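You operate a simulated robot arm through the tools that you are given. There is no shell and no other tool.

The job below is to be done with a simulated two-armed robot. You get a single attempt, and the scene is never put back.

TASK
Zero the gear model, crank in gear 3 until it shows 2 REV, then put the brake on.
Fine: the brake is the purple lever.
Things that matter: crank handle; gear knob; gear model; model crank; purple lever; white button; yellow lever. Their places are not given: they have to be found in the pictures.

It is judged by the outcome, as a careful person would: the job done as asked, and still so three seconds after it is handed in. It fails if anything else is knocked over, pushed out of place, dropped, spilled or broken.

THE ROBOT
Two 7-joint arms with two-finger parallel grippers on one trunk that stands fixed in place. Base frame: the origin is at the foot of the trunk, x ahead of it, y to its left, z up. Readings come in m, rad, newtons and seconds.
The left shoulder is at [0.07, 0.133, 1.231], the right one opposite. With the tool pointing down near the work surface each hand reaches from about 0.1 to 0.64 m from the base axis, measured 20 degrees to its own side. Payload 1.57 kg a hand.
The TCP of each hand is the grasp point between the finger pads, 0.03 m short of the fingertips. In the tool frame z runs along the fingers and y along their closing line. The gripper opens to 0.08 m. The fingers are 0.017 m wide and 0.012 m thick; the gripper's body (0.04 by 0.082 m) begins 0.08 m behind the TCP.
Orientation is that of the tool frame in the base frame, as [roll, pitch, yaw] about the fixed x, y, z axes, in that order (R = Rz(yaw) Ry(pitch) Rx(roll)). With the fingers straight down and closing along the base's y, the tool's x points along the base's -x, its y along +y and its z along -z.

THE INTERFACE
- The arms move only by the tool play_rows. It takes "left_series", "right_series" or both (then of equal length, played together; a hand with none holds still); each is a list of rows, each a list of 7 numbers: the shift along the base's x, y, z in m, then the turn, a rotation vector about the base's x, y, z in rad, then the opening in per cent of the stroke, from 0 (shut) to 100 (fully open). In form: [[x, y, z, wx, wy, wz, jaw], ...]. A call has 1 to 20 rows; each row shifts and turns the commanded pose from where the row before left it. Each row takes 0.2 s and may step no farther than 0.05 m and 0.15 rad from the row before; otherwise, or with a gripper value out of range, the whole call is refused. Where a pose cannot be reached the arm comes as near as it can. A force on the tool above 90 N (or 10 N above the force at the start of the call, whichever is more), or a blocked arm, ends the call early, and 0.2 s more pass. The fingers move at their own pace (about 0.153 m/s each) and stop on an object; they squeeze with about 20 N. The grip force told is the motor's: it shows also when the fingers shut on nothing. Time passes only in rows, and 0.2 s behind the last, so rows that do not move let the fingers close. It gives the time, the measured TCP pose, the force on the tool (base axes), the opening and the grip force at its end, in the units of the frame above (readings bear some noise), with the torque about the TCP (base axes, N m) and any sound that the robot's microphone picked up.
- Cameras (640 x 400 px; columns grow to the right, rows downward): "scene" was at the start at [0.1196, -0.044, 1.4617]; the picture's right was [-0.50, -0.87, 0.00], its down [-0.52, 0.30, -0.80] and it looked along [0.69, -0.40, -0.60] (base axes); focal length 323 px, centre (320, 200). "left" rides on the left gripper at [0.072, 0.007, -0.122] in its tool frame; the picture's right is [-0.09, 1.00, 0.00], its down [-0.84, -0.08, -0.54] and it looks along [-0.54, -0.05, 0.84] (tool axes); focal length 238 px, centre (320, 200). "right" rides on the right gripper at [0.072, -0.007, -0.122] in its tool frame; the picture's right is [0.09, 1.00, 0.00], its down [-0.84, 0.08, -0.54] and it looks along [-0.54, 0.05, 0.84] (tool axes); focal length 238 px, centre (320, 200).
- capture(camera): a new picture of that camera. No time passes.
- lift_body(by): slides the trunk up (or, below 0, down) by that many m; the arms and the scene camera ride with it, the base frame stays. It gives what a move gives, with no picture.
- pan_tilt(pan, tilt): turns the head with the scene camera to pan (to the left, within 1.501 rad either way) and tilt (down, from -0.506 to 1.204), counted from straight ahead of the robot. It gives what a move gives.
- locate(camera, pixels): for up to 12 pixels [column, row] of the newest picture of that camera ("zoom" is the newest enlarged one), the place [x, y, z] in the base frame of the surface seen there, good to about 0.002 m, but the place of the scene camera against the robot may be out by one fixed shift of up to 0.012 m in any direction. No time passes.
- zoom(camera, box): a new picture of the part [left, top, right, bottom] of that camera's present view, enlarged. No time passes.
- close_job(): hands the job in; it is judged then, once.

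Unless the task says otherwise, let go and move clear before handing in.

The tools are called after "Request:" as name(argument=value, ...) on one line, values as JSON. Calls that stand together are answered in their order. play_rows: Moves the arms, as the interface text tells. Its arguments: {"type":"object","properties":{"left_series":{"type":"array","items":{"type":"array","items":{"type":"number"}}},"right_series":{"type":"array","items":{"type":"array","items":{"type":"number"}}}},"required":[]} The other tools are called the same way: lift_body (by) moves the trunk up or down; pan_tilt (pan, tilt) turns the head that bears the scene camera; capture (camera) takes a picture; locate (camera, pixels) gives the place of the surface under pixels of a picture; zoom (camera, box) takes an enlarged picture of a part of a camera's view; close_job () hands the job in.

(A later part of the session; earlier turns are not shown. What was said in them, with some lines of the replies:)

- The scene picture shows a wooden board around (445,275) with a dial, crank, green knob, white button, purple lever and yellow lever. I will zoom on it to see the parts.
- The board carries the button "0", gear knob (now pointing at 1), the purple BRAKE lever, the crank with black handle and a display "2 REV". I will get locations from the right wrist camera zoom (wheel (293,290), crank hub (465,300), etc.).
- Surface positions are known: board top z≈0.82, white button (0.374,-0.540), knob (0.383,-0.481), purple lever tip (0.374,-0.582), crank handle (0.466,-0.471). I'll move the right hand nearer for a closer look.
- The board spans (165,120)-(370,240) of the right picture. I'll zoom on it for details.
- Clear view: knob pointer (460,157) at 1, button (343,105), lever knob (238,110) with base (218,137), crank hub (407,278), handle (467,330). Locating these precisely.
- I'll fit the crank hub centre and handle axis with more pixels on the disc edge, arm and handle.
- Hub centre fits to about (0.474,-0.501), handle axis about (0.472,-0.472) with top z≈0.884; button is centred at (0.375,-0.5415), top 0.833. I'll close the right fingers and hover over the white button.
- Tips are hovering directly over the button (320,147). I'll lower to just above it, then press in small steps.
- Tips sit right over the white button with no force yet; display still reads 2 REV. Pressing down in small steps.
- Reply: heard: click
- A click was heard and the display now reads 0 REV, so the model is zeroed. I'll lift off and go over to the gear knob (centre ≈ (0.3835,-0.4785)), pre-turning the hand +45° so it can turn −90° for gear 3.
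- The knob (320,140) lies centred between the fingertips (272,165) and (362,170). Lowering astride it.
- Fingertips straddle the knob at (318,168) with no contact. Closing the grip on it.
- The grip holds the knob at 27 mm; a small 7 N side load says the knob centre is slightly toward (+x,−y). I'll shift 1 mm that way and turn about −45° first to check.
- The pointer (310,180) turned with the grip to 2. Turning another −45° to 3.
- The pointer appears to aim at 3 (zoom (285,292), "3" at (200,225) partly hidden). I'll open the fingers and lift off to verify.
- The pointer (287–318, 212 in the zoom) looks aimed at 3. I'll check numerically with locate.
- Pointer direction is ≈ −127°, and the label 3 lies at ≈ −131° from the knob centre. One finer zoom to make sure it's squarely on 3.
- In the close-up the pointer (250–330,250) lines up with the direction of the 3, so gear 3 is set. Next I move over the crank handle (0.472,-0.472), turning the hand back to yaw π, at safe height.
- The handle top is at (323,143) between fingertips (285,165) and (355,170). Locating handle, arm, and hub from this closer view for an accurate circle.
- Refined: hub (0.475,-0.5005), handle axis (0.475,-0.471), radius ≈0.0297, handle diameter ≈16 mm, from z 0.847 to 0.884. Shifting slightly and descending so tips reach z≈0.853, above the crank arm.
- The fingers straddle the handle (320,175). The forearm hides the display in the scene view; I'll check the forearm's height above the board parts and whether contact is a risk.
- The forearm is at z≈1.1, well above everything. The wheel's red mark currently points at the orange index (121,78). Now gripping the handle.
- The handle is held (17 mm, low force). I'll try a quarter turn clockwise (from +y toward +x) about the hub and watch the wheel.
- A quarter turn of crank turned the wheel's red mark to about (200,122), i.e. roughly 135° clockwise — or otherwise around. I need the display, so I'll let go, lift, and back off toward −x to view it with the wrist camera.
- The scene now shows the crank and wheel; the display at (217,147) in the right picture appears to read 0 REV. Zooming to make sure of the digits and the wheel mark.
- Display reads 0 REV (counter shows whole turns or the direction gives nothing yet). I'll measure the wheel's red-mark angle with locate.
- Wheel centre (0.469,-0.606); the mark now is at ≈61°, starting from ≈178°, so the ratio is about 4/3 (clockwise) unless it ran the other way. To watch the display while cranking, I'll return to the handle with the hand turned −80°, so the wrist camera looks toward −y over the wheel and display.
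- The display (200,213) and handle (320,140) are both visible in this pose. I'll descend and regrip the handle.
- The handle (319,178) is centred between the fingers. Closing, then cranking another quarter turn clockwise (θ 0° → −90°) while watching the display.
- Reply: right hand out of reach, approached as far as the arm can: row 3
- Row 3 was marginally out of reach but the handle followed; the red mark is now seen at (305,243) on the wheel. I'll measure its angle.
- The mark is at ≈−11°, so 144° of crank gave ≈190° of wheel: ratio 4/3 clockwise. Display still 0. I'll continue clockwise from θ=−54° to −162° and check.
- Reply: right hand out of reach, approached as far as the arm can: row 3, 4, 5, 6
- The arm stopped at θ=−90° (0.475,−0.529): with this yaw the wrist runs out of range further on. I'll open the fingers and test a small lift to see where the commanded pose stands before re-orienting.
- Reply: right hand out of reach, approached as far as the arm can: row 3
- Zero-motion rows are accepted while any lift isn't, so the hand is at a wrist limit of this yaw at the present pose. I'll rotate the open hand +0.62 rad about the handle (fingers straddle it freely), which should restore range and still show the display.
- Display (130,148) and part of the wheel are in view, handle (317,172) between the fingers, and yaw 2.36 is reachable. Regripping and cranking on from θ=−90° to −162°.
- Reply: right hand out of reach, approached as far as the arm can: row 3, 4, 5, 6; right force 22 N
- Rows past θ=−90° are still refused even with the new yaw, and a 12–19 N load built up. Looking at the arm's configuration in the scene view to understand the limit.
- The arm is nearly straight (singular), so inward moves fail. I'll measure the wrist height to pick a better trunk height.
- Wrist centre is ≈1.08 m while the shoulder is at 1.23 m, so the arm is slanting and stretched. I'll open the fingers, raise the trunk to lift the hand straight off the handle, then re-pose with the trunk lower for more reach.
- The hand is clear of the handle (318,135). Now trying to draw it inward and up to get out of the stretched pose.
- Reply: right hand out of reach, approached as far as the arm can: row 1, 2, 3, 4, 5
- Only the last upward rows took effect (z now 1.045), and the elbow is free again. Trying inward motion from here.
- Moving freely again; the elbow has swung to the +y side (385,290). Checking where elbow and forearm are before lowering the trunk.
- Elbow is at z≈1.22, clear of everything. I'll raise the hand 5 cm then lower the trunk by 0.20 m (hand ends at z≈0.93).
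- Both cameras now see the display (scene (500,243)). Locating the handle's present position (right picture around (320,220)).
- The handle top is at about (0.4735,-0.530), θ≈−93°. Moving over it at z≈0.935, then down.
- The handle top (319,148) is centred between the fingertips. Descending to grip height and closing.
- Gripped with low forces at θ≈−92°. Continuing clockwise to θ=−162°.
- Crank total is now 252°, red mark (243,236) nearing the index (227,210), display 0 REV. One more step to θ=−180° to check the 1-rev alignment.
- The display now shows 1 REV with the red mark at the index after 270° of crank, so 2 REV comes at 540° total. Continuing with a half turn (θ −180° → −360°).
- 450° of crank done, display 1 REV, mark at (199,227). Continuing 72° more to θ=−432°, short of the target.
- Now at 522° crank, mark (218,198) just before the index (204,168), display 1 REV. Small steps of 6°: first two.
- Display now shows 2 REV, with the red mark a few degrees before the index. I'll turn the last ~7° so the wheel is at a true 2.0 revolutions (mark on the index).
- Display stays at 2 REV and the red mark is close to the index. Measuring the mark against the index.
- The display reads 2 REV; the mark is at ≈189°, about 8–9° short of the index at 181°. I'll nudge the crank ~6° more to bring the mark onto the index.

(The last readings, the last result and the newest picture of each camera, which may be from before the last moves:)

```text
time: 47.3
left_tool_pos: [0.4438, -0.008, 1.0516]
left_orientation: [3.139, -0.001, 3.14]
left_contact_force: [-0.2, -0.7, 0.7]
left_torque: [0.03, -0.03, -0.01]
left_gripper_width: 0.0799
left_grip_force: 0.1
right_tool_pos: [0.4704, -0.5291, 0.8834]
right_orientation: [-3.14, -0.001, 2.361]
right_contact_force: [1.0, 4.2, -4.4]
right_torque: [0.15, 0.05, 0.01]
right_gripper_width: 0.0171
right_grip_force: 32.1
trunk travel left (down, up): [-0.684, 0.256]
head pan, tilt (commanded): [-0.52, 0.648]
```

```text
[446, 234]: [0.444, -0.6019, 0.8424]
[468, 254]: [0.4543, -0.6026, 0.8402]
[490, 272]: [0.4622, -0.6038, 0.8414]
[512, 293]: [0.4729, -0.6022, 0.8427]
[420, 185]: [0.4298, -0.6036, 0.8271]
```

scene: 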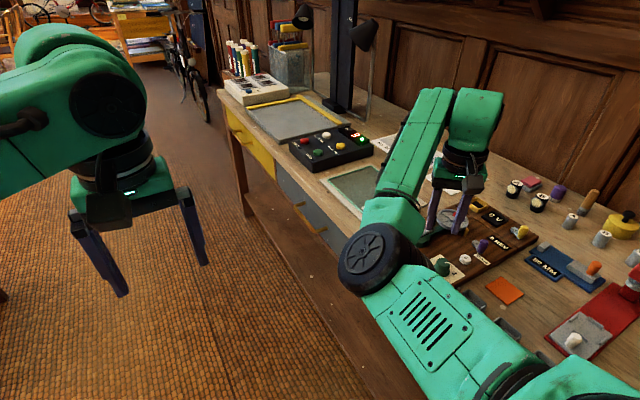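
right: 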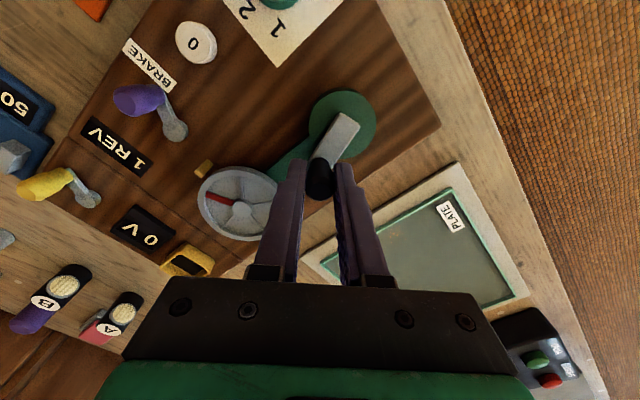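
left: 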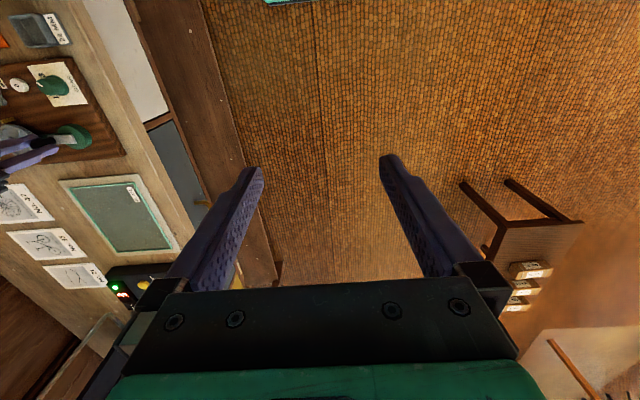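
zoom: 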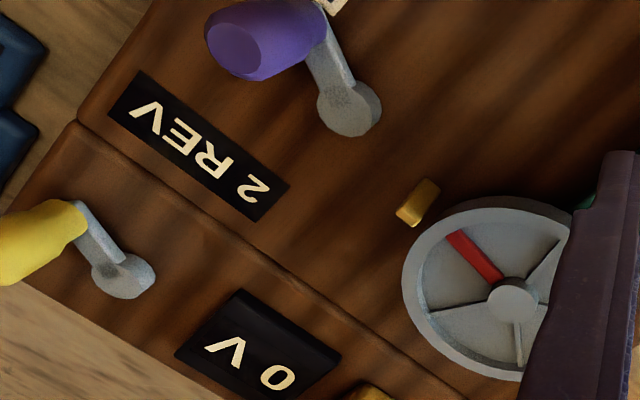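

The red mark now points straight at the index (418,200) and the display reads 2 REV. I'll release the handle gently, lift, and check everything stays put.

Request:
play_rows(right_series=[[0, 0, 0, 0, 0, 0, 45], [0, 0, 0, 0, 0, 0, 45], [0, 0, 0.02, 0, 0, 0, 45], [0, 0, 0.03, 0, 0, 0, 45], [0, 0, 0.02, 0, 0, 0, 45]])

Request:
capture(camera="right")

Request:
zoom(camera="scene", box=[400, 180, 540, 290])

```text
time: 48.5
left_tool_pos: [0.4431, -0.0087, 1.0513]
left_orientation: [3.141, -0.002, 3.141]
left_contact_force: [-0.3, 0.2, 0.1]
left_torque: [-0.01, -0.01, -0.02]
left_gripper_width: 0.0801
left_grip_force: 0.0
right_tool_pos: [0.47, -0.5291, 0.954]
right_orientation: [3.141, -0.002, 2.362]
right_contact_force: [-0.9, -1.0, 0.4]
right_torque: [-0.04, 0.0, -0.02]
right_gripper_width: 0.0361
right_grip_force: 0.0
trunk travel left (down, up): [-0.684, 0.256]
head pan, tilt (commanded): [-0.52, 0.648]
```

```text
taken
```

right: 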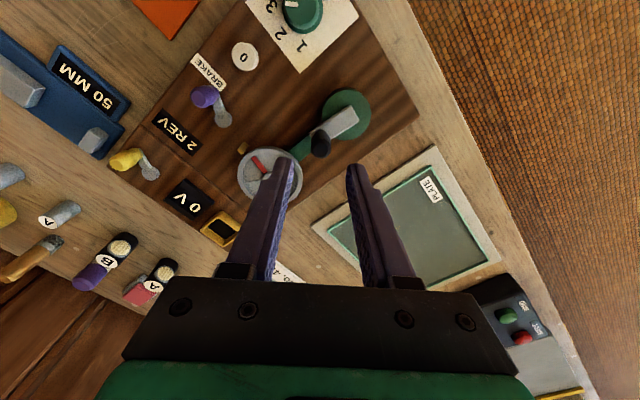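

```text
3.64 times, centred on (470, 235) of scene
```

zoom: 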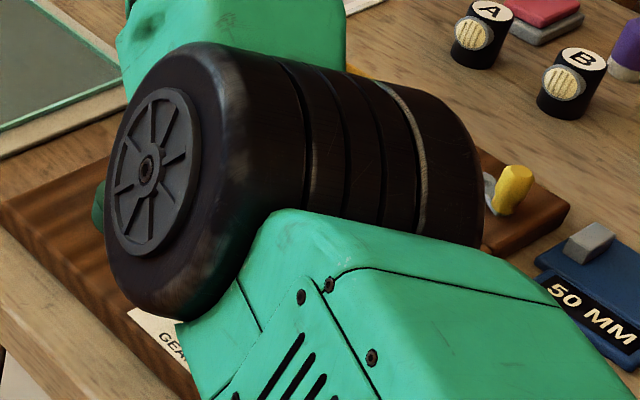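

Display still 2 REV after release (180,132). Backing off toward −x to view the purple lever closely.

Request:
play_rows(right_series=[[-0.04, 0.01, 0, 0, 0, 0, 45], [-0.04, 0.01, 0, 0, 0, 0, 0], [-0.04, 0.01, 0, 0, 0, 0, 0], [0, 0, 0, 0, 0, 0, 0]])

Request:
capture(camera="right")

Request:
zoom(camera="scene", box=[400, 180, 540, 290])

```text
time: 49.5
left_tool_pos: [0.4438, -0.0083, 1.0519]
left_orientation: [-3.141, 0.001, -3.141]
left_contact_force: [-0.6, 1.2, 0.0]
left_torque: [-0.01, 0.03, 0.02]
left_gripper_width: 0.0797
left_grip_force: 0.1
right_tool_pos: [0.3507, -0.5003, 0.9522]
right_orientation: [3.141, -0.003, 2.362]
right_contact_force: [0.2, 0.1, 0.1]
right_torque: [0.0, 0.04, -0.02]
right_gripper_width: 0.0001
right_grip_force: 19.7
trunk travel left (down, up): [-0.684, 0.256]
head pan, tilt (commanded): [-0.52, 0.648]
```

```text
taken
```

right: 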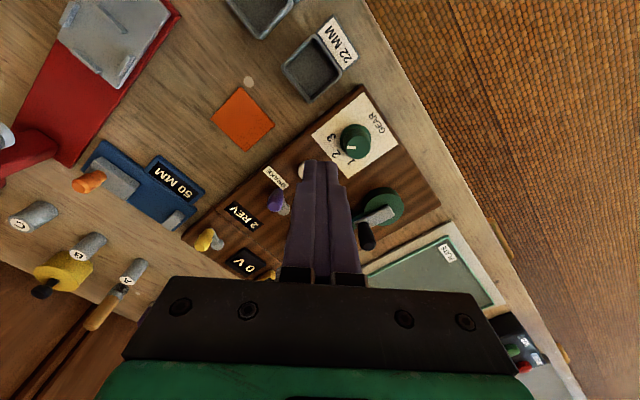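

```text
3.64 times, centred on (470, 235) of scene
```

zoom: 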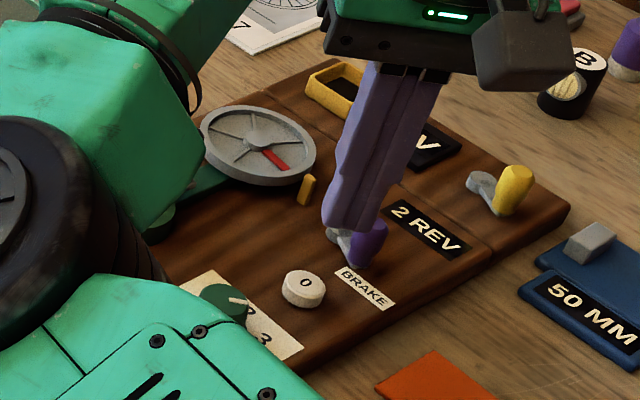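

Display reads 2 REV in the scene view (427,225 of zoom) and the mark aligns with the index. Zooming the purple lever at (277,203) of the right camera.

Request:
zoom(camera="right", box=[240, 160, 310, 230])

Request:
locate(camera="zoom", pixels=[[335, 250], [310, 240], [360, 240], [335, 200], [320, 280], [375, 270], [395, 290], [410, 270], [360, 290], [385, 255]])

```text
5.71 times, centred on (275, 195) of right
```

zoom: 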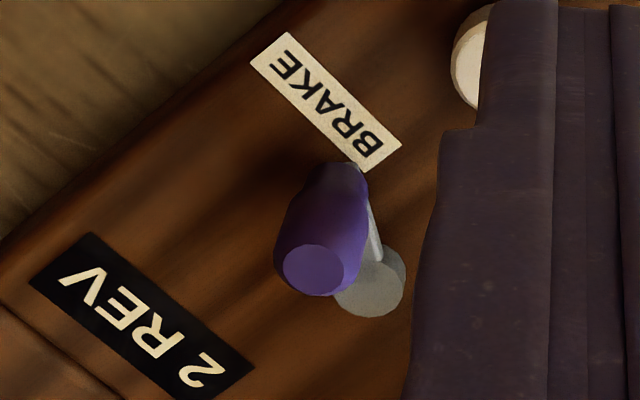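

```text
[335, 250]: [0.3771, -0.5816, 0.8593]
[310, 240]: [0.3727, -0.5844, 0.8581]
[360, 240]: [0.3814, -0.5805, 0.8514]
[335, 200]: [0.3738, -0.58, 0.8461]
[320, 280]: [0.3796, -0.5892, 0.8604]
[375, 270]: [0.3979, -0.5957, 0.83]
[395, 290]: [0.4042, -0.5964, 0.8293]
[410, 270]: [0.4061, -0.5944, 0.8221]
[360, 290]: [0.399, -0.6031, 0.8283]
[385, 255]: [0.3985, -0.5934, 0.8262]
```

The lever is a flat arm with pivot ≈(0.401,-0.600) and upright knob ≈(0.378,-0.588), top z 0.860. I'll hover over the knob with fingers partly open; at this yaw they close across the lever, which suits swinging it.

Request:
play_rows(right_series=[[0.009, -0.029, 0, 0, 0, 0, 38], [0.009, -0.029, 0, 0, 0, 0, 38], [0.009, -0.029, 0, 0, 0, 0, 38], [0, 0, 0, 0, 0, 0, 38]])

Request:
capture(camera="right")

Request:
capture(camera="scene")

```text
time: 50.5
left_tool_pos: [0.4418, -0.0079, 1.0521]
left_orientation: [-3.141, 0.0, -3.141]
left_contact_force: [0.1, 0.1, 0.5]
left_torque: [-0.01, -0.01, 0.01]
left_gripper_width: 0.0801
left_grip_force: 0.1
right_tool_pos: [0.3785, -0.5861, 0.9518]
right_orientation: [3.141, 0.001, 2.362]
right_contact_force: [0.2, 0.1, 0.2]
right_torque: [0.01, 0.02, 0.02]
right_gripper_width: 0.0303
right_grip_force: 0.0
trunk travel left (down, up): [-0.684, 0.256]
head pan, tilt (commanded): [-0.52, 0.648]
```

```text
taken
```

right: 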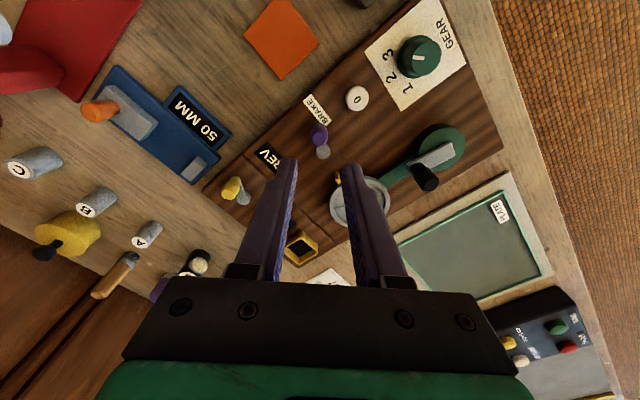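

```text
taken
```

scene: 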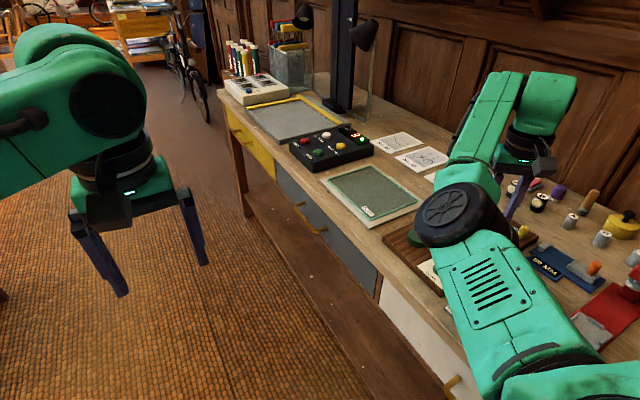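

The knob (318,135) lies on the mid-line of the fingertips (290,162)/(350,170). Refining its location before descent.

Request:
zoom(camera="right", box=[285, 105, 355, 170])

Request:
locate(camera="zoom", pixels=[[310, 200], [280, 200], [330, 190], [305, 165], [305, 225], [345, 265], [320, 260], [370, 265], [345, 285]])

```text
6.15 times, centred on (320, 138) of right
```

zoom: 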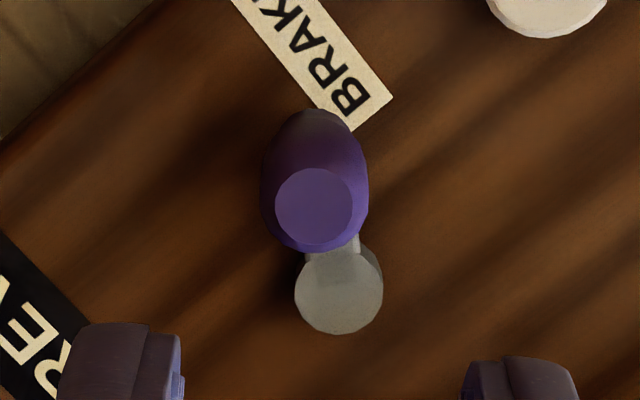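

```text
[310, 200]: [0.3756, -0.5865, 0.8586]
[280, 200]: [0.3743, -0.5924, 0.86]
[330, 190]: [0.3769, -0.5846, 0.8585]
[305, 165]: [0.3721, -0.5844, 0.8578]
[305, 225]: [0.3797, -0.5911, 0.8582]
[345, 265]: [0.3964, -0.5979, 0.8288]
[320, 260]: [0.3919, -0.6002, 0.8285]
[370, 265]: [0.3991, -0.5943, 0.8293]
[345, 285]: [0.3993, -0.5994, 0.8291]
```

Knob centre (0.377,-0.588), pivot (0.400,-0.601), lever at about 150°. Descending with fingers astride the knob to z≈0.868.

Request:
play_rows(right_series=[[-0.001, -0.001, -0.03, 0, 0, 0, 38], [0, 0, -0.025, 0, 0, 0, 38], [0, 0, -0.02, 0, 0, 0, 38], [0, 0, -0.008, 0, 0, 0, 38], [0, 0, 0, 0, 0, 0, 38]])

Request:
capture(camera="right")

```text
time: 51.7
left_tool_pos: [0.4432, -0.0093, 1.0512]
left_orientation: [3.141, -0.002, 3.141]
left_contact_force: [-0.1, -0.2, 0.1]
left_torque: [0.01, 0.0, 0.05]
left_gripper_width: 0.0798
left_grip_force: 0.0
right_tool_pos: [0.3752, -0.5864, 0.8698]
right_orientation: [3.142, -0.001, 2.362]
right_contact_force: [0.5, 0.0, 0.1]
right_torque: [0.04, 0.0, -0.01]
right_gripper_width: 0.0307
right_grip_force: 0.0
trunk travel left (down, up): [-0.684, 0.256]
head pan, tilt (commanded): [-0.52, 0.648]
```

```text
taken
```

right: 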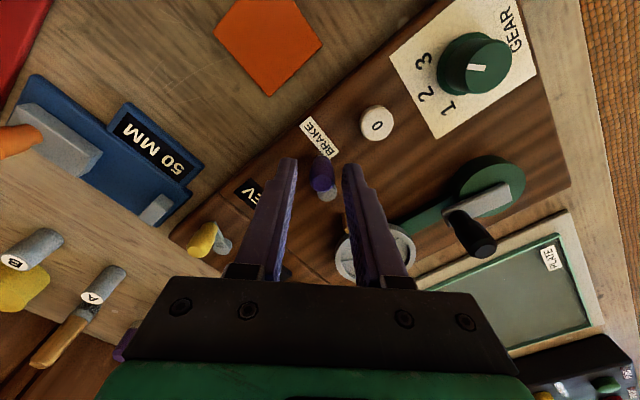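

The knob (320,177) is between the fingers with no contact. Closing the grip.

Request:
play_rows(right_series=[[0.001, -0.001, 0, 0, 0, 0, 0], [0, 0, 0, 0, 0, 0, 0], [0, 0, 0, 0, 0, 0, 0]])

Request:
capture(camera="right")

```text
time: 52.5
left_tool_pos: [0.4419, -0.008, 1.0528]
left_orientation: [-3.141, -0.001, 3.141]
left_contact_force: [-0.8, -0.1, 0.1]
left_torque: [0.0, 0.0, 0.01]
left_gripper_width: 0.08
left_grip_force: 0.1
right_tool_pos: [0.3768, -0.5886, 0.8694]
right_orientation: [3.14, -0.003, 2.363]
right_contact_force: [-6.7, 8.5, -8.8]
right_torque: [-0.09, -0.09, 0.08]
right_gripper_width: 0.0166
right_grip_force: 32.1
trunk travel left (down, up): [-0.684, 0.256]
head pan, tilt (commanded): [-0.52, 0.648]
```

```text
taken
```

right: 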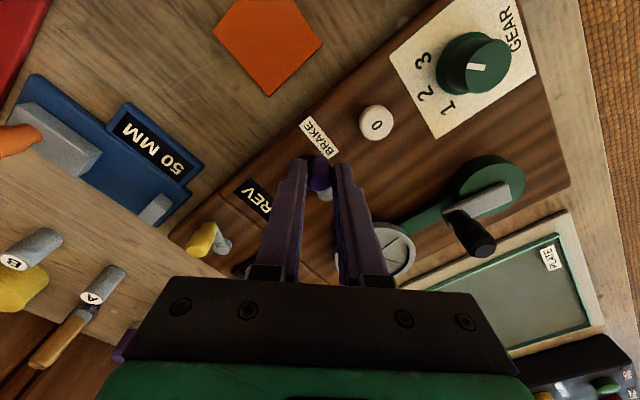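

Knob held. I'll first try a small swing (10°) toward −y and read the resistance.

Request:
play_rows(right_series=[[-0.001, -0.0021, 0, 0, 0, 0, 0], [-0.00095, -0.0021, 0, 0, 0, 0, 0], [0, 0, 0, 0, 0, 0, 0]])

Request:
capture(camera="right")

```text
time: 53.3
left_tool_pos: [0.4429, -0.0078, 1.0525]
left_orientation: [-3.14, 0.0, -3.141]
left_contact_force: [-0.1, -0.6, 0.2]
left_torque: [0.01, -0.03, -0.01]
left_gripper_width: 0.0803
left_grip_force: 0.0
right_tool_pos: [0.3766, -0.5926, 0.8692]
right_orientation: [-3.141, 0.0, 2.363]
right_contact_force: [-4.0, 7.2, -8.0]
right_torque: [0.24, 0.09, 0.14]
right_gripper_width: 0.0168
right_grip_force: 32.0
trunk travel left (down, up): [-0.684, 0.256]
head pan, tilt (commanded): [-0.52, 0.648]
```

```text
taken
```

right: 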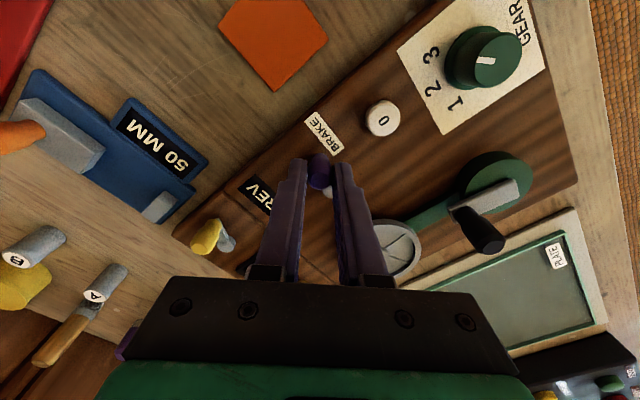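

It moved with little force (measured y −0.5926), so this is the free direction. Continuing the arc toward 210°.

Request:
play_rows(right_series=[[-0.0012, -0.00446, 0, 0, 0, 0, 0], [-0.0004, -0.0046, 0, 0, 0, 0, 0], [0.0004, -0.0046, 0, 0, 0, 0, 0], [0.0012, -0.00446, 0, 0, 0, 0, 0], [0, 0, 0, 0, 0, 0, 0]])

Request:
capture(camera="right")

```text
time: 54.5
left_tool_pos: [0.4445, -0.0072, 1.0506]
left_orientation: [-3.14, -0.003, 3.141]
left_contact_force: [1.2, -0.1, -0.9]
left_torque: [0.0, 0.02, -0.01]
left_gripper_width: 0.0798
left_grip_force: 0.1
right_tool_pos: [0.377, -0.6092, 0.8704]
right_orientation: [-3.141, 0.002, 2.361]
right_contact_force: [7.8, 6.0, 1.4]
right_torque: [0.57, 0.05, 0.03]
right_gripper_width: 0.0164
right_grip_force: 32.2
trunk travel left (down, up): [-0.684, 0.256]
head pan, tilt (commanded): [-0.52, 0.648]
```

```text
taken
```

right: 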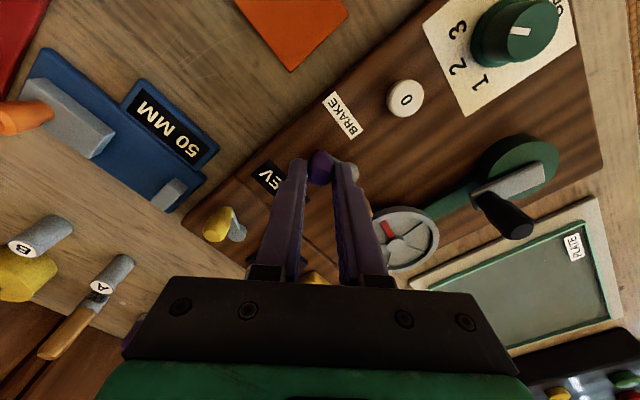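

The lever has swung to about 200°, forces still low. Continuing to 210° and watching for a stop or a click.

Request:
play_rows(right_series=[[0.001, -0.0021, 0, 0, 0, 0, 0], [0.001, -0.0021, 0, 0, 0, 0, 0], [0, 0, 0, 0, 0, 0, 0]])

Request:
capture(camera="right")

```text
time: 55.3
left_tool_pos: [0.4431, -0.0057, 1.0515]
left_orientation: [-3.14, -0.002, 3.141]
left_contact_force: [-0.3, 0.6, -0.6]
left_torque: [0.01, -0.02, -0.05]
left_gripper_width: 0.0799
left_grip_force: 0.0
right_tool_pos: [0.3786, -0.6118, 0.8708]
right_orientation: [-3.14, -0.001, 2.363]
right_contact_force: [4.7, 13.7, -3.1]
right_torque: [0.52, 0.13, 0.23]
right_gripper_width: 0.0166
right_grip_force: 32.1
trunk travel left (down, up): [-0.684, 0.256]
head pan, tilt (commanded): [-0.52, 0.648]
```

```text
taken
```

right: 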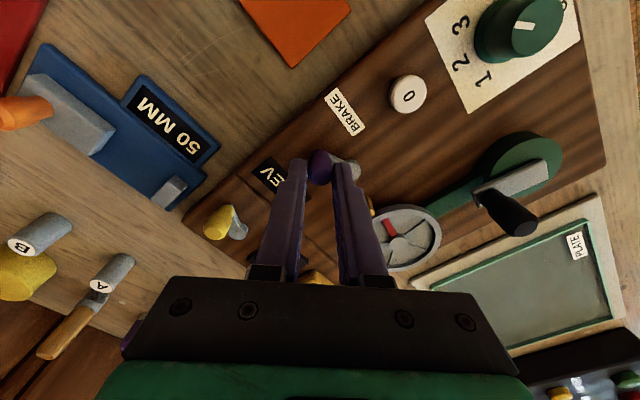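

Resistance rose to ~14 N at y −0.612, suggesting the end stop near 210°. One slight extra push to confirm.

Request:
play_rows(right_series=[[0.0011, -0.002, 0, 0, 0, 0, 0], [0, 0, 0, 0, 0, 0, 0]])

Request:
zoom(camera="right", box=[240, 60, 440, 280])

```text
time: 55.9
left_tool_pos: [0.445, -0.0058, 1.0514]
left_orientation: [-3.141, -0.001, -3.141]
left_contact_force: [0.3, -0.1, -0.8]
left_torque: [-0.01, 0.0, -0.04]
left_gripper_width: 0.08
left_grip_force: 0.0
right_tool_pos: [0.3795, -0.6158, 0.871]
right_orientation: [-3.138, -0.001, 2.362]
right_contact_force: [4.4, 13.3, -4.5]
right_torque: [0.25, -0.53, -0.05]
right_gripper_width: 0.0163
right_grip_force: 31.8
trunk travel left (down, up): [-0.684, 0.256]
head pan, tilt (commanded): [-0.52, 0.648]
```

```text
1.82 times, centred on (340, 170) of right
```

zoom: 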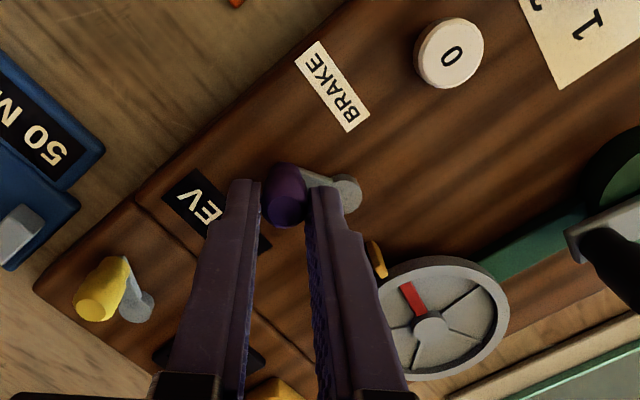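

The hand moved another ~3 mm at the same force. Locating the knob and pivot to get the present lever angle.

Request:
locate(camera="zoom", pixels=[[285, 205], [272, 200], [298, 205], [285, 220], [350, 195], [340, 190], [355, 205], [320, 180], [110, 300], [140, 305]])

Request:
zoom(camera="right", box=[290, 130, 370, 200])

```text
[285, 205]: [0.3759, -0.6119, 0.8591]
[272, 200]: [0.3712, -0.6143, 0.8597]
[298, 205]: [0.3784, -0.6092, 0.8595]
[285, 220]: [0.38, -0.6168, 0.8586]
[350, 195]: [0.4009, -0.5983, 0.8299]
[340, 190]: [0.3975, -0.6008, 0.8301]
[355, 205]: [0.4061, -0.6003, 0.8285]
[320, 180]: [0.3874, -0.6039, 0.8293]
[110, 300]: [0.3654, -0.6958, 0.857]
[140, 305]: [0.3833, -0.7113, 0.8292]
```

```text
5.71 times, centred on (330, 165) of right
```

zoom: 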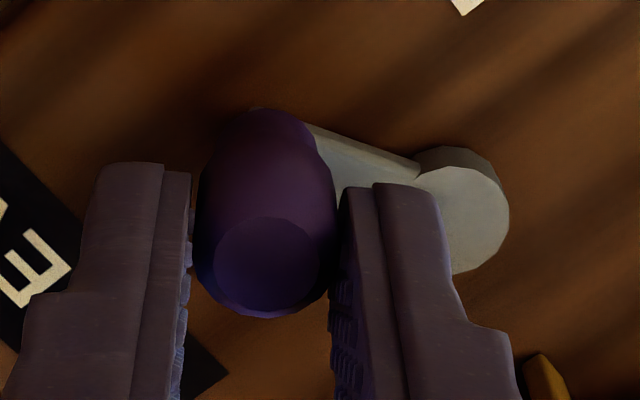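

The knob is at ≈(0.377,−0.613), i.e. the lever is at ≈208° and the pads are now just slipping on it — it's against its end stop. I'll ease back, open, and lift clear.

Request:
play_rows(right_series=[[-0.0015, 0.002, 0, 0, 0, 0, 0], [0, 0, 0, 0, 0, 0, 38], [0, 0, 0, 0, 0, 0, 38], [0, 0, 0.02, 0, 0, 0, 38], [0, 0, 0.03, 0, 0, 0, 38], [0, 0, 0.03, 0, 0, 0, 38]])

Request:
capture(camera="right")

```text
time: 57.3
left_tool_pos: [0.4421, -0.0067, 1.0527]
left_orientation: [3.141, -0.001, 3.141]
left_contact_force: [0.5, 0.6, 0.5]
left_torque: [0.01, 0.05, -0.03]
left_gripper_width: 0.0802
left_grip_force: 0.0
right_tool_pos: [0.3768, -0.6145, 0.9522]
right_orientation: [-3.14, 0.0, 2.361]
right_contact_force: [0.5, 0.2, 0.8]
right_torque: [0.0, -0.03, -0.01]
right_gripper_width: 0.0304
right_grip_force: 0.0
trunk travel left (down, up): [-0.684, 0.256]
head pan, tilt (commanded): [-0.52, 0.648]
```

```text
taken
```

right: 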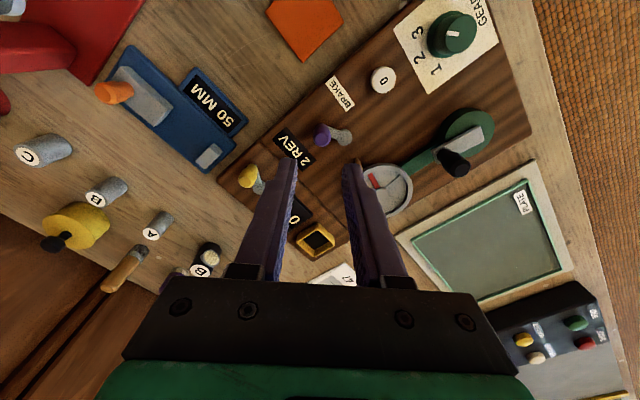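

The lever stays in its new position (323,135), display 2 REV. Backing the hand up and away, then a final check.

Request:
play_rows(right_series=[[-0.01, 0.03, 0.03, 0, 0, 0, 38], [-0.02, 0.03, 0.03, 0, 0, 0, 38], [-0.03, 0.03, 0.02, 0, 0, 0, 38], [-0.03, 0.03, 0, 0, 0, 0, 38], [-0.02, 0.03, 0, 0, 0, 0, 38], [0, 0, 0, 0, 0, 0, 38]])

Request:
capture(camera="right")

Request:
capture(camera="scene")

```text
time: 58.7
left_tool_pos: [0.4423, -0.0098, 1.0521]
left_orientation: [3.141, -0.001, -3.141]
left_contact_force: [-0.8, 0.2, 0.1]
left_torque: [0.02, 0.01, 0.01]
left_gripper_width: 0.0803
left_grip_force: 0.1
right_tool_pos: [0.2664, -0.4641, 1.0301]
right_orientation: [-3.141, -0.002, 2.362]
right_contact_force: [0.4, 0.4, 0.7]
right_torque: [0.03, 0.02, -0.02]
right_gripper_width: 0.0305
right_grip_force: 0.1
trunk travel left (down, up): [-0.684, 0.256]
head pan, tilt (commanded): [-0.52, 0.648]
```

```text
taken
```

right: 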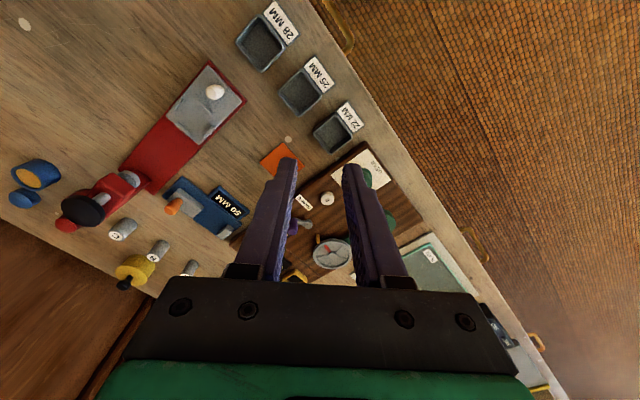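

```text
taken
```

scene: 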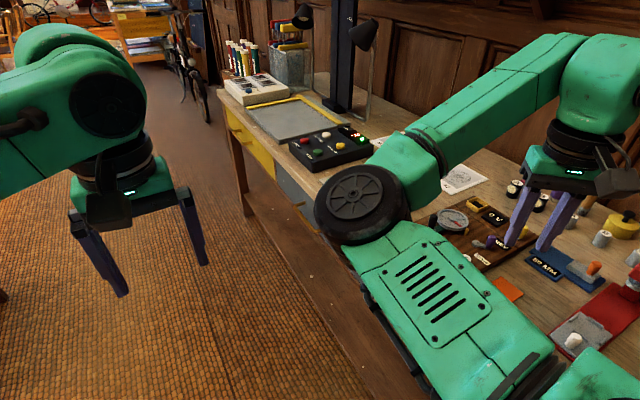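

The hand is away; to see the whole board clearly I'll raise the hand further and lift the trunk back up.

Request:
play_rows(right_series=[[0, 0.02, 0.03, 0, 0, 0, 38], [0, 0.02, 0.03, 0, 0, 0, 38], [0, 0.02, 0.03, 0, 0, 0, 38]])

Request:
lift_body(by=0.12)

Request:
capture(camera="scene")

Request:
capture(camera="right")

```text
time: 59.5
left_tool_pos: [0.4432, -0.0071, 1.0527]
left_orientation: [-3.14, -0.001, 3.141]
left_contact_force: [-0.1, 0.0, 0.3]
left_torque: [0.0, -0.04, -0.01]
left_gripper_width: 0.0801
left_grip_force: 0.0
right_tool_pos: [0.265, -0.4041, 1.1213]
right_orientation: [-3.141, 0.001, 2.363]
right_contact_force: [0.5, -0.6, 0.2]
right_torque: [0.01, 0.01, 0.0]
right_gripper_width: 0.0305
right_grip_force: 0.1
trunk travel left (down, up): [-0.684, 0.256]
head pan, tilt (commanded): [-0.52, 0.648]
```

```text
time: 61.0
left_tool_pos: [0.4438, -0.0084, 1.1714]
left_orientation: [3.142, 0.0, -3.141]
left_contact_force: [0.0, 0.8, -1.0]
left_torque: [-0.01, -0.01, 0.06]
left_gripper_width: 0.0799
left_grip_force: 0.0
right_tool_pos: [0.2679, -0.4052, 1.2394]
right_orientation: [-3.141, -0.002, 2.361]
right_contact_force: [0.5, 0.2, -0.1]
right_torque: [-0.01, 0.0, 0.0]
right_gripper_width: 0.0304
right_grip_force: 0.1
trunk travel left (down, up): [-0.804, 0.136]
head pan, tilt (commanded): [-0.52, 0.648]
```

```text
taken
```

scene: 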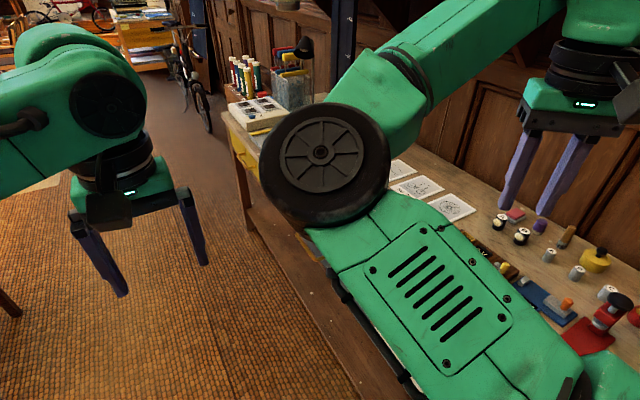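

```text
taken
```

right: 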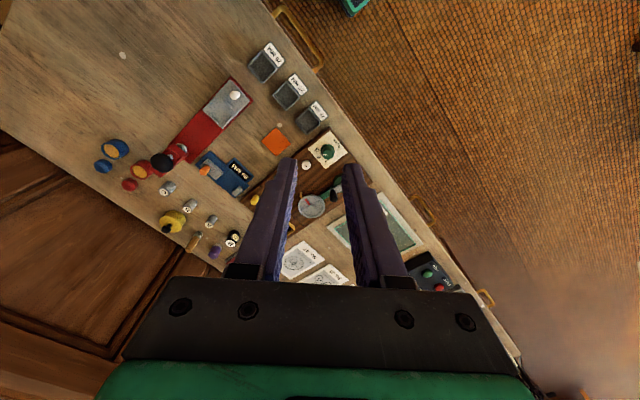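

The elbow blocks the scene view, and the fingers hide part of the board in the wrist view. Turning the hand back to its original yaw and shifting for a clear final look.

Request:
play_rows(right_series=[[0.005, 0.0, 0, 0, 0, 0.13, 100], [0.005, 0.0, 0, 0, 0, 0.13, 100], [0.005, 0.0, 0, 0, 0, 0.13, 100], [0.005, 0.0, 0, 0, 0, 0.13, 100], [0.005, 0.0, 0, 0, 0, 0.13, 100], [0.005, 0.0, 0, 0, 0, 0.13, 100], [0.03, 0, -0.03, 0, 0, 0, 100]])

Request:
capture(camera="right")

Request:
capture(camera="scene")

```text
time: 62.6
left_tool_pos: [0.4458, -0.0081, 1.1724]
left_orientation: [3.141, -0.002, -3.141]
left_contact_force: [0.2, 0.0, 0.0]
left_torque: [0.04, 0.04, -0.03]
left_gripper_width: 0.08
left_grip_force: 0.1
right_tool_pos: [0.3289, -0.4051, 1.208]
right_orientation: [3.142, -0.002, -3.141]
right_contact_force: [0.0, -0.8, 0.0]
right_torque: [0.0, 0.04, 0.0]
right_gripper_width: 0.0799
right_grip_force: 0.0
trunk travel left (down, up): [-0.804, 0.136]
head pan, tilt (commanded): [-0.52, 0.648]
```

```text
taken
```

right: 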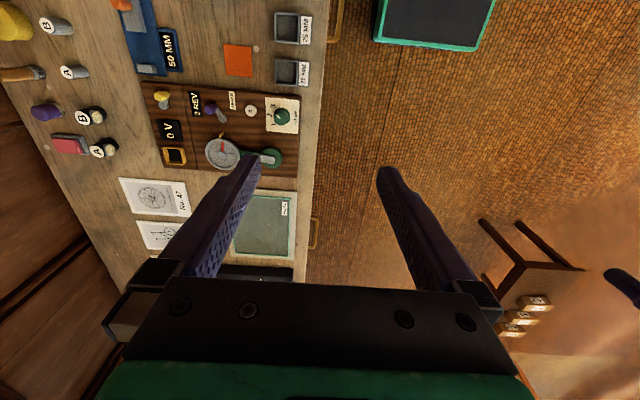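

```text
taken
```

scene: 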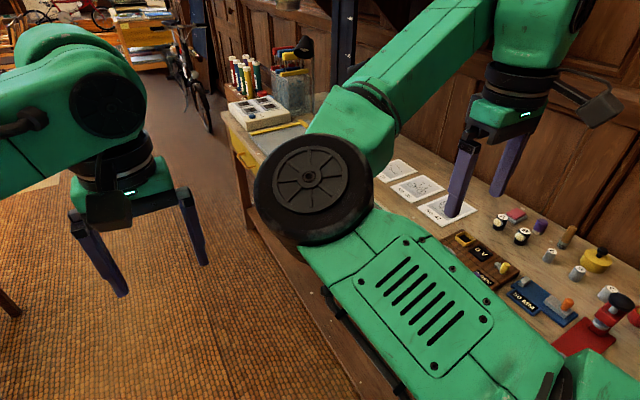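

The whole board is visible at (150–300, 85–175) of the right picture. Zooming for the final verification.

Request:
zoom(camera="right", box=[140, 75, 310, 180])

```text
3.76 times, centred on (225, 128) of right
```

zoom: 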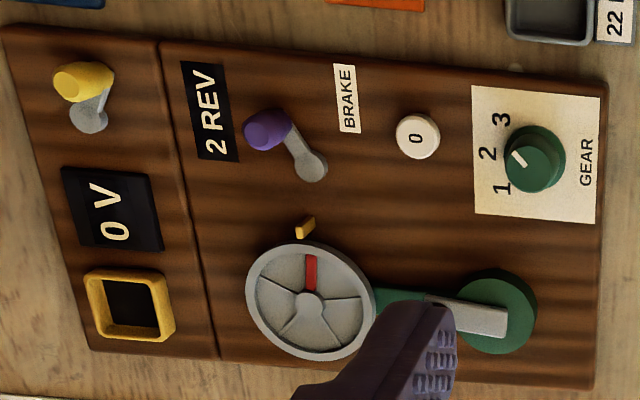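

Everything looks right: 2 REV, mark on the index, pointer toward 3, lever swung over. A last check of the lever angle, since I eased back before letting go.

Request:
locate(camera="zoom", pixels=[[262, 133], [255, 135], [275, 130], [312, 168], [305, 165], [318, 165], [310, 260], [308, 305]])

Request:
zoom(camera="right", box=[195, 90, 245, 130])

```text
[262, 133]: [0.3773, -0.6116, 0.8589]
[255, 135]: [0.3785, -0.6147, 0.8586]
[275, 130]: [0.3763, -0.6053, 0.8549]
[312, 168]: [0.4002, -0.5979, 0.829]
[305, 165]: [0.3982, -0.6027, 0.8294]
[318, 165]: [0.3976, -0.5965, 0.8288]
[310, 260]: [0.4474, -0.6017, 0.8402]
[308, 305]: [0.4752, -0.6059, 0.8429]
```

```text
10.00 times, centred on (220, 110) of right
```

zoom: 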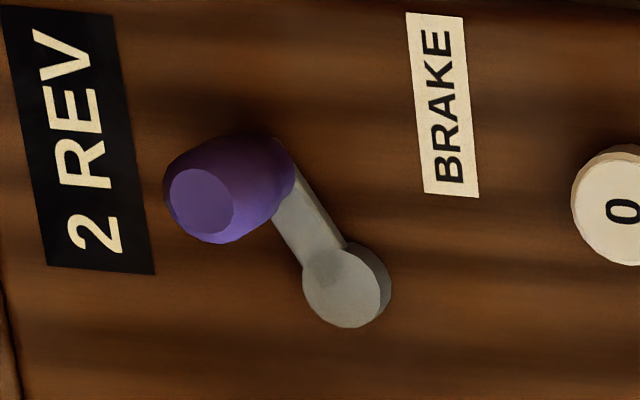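

The lever stands at ≈210°, the mirror image of its starting 150° and at its end stop. The display shows 2 REV, the gear pointer is on 3, and both hands are clear, so I'm handing in.

Request:
close_job()

```text
The job is handed in.
```

The gear model was zeroed, cranked in gear 3 until the display showed 2 REV, and the brake was put on. I've handed the job in and haven't seen the verdict.

- **Zero:** I pressed the white button. It clicked and the display went from 2 REV to 0 REV.
- **Gear:** I turned the knob from 1 to 3. A close-up showed the pointer lined up with the 3.
- **Crank:** I turned the crank clockwise about one and a half turns. The display changed to 2 REV slightly early, so I went on a few degrees until the wheel's red mark met the orange index. The display still read 2 REV after I let go and at the final check.
- **Brake:** I swung the purple lever to its far stop. It stayed there after I let go. I did not test the brake by trying the crank afterwards.

Partway through the cranking the right arm reached its limit, so I let go of the handle, lowered the trunk and took hold again. The trunk is back at its starting height, and both hands are clear of the board. I saw nothing else on the bench knocked or moved.
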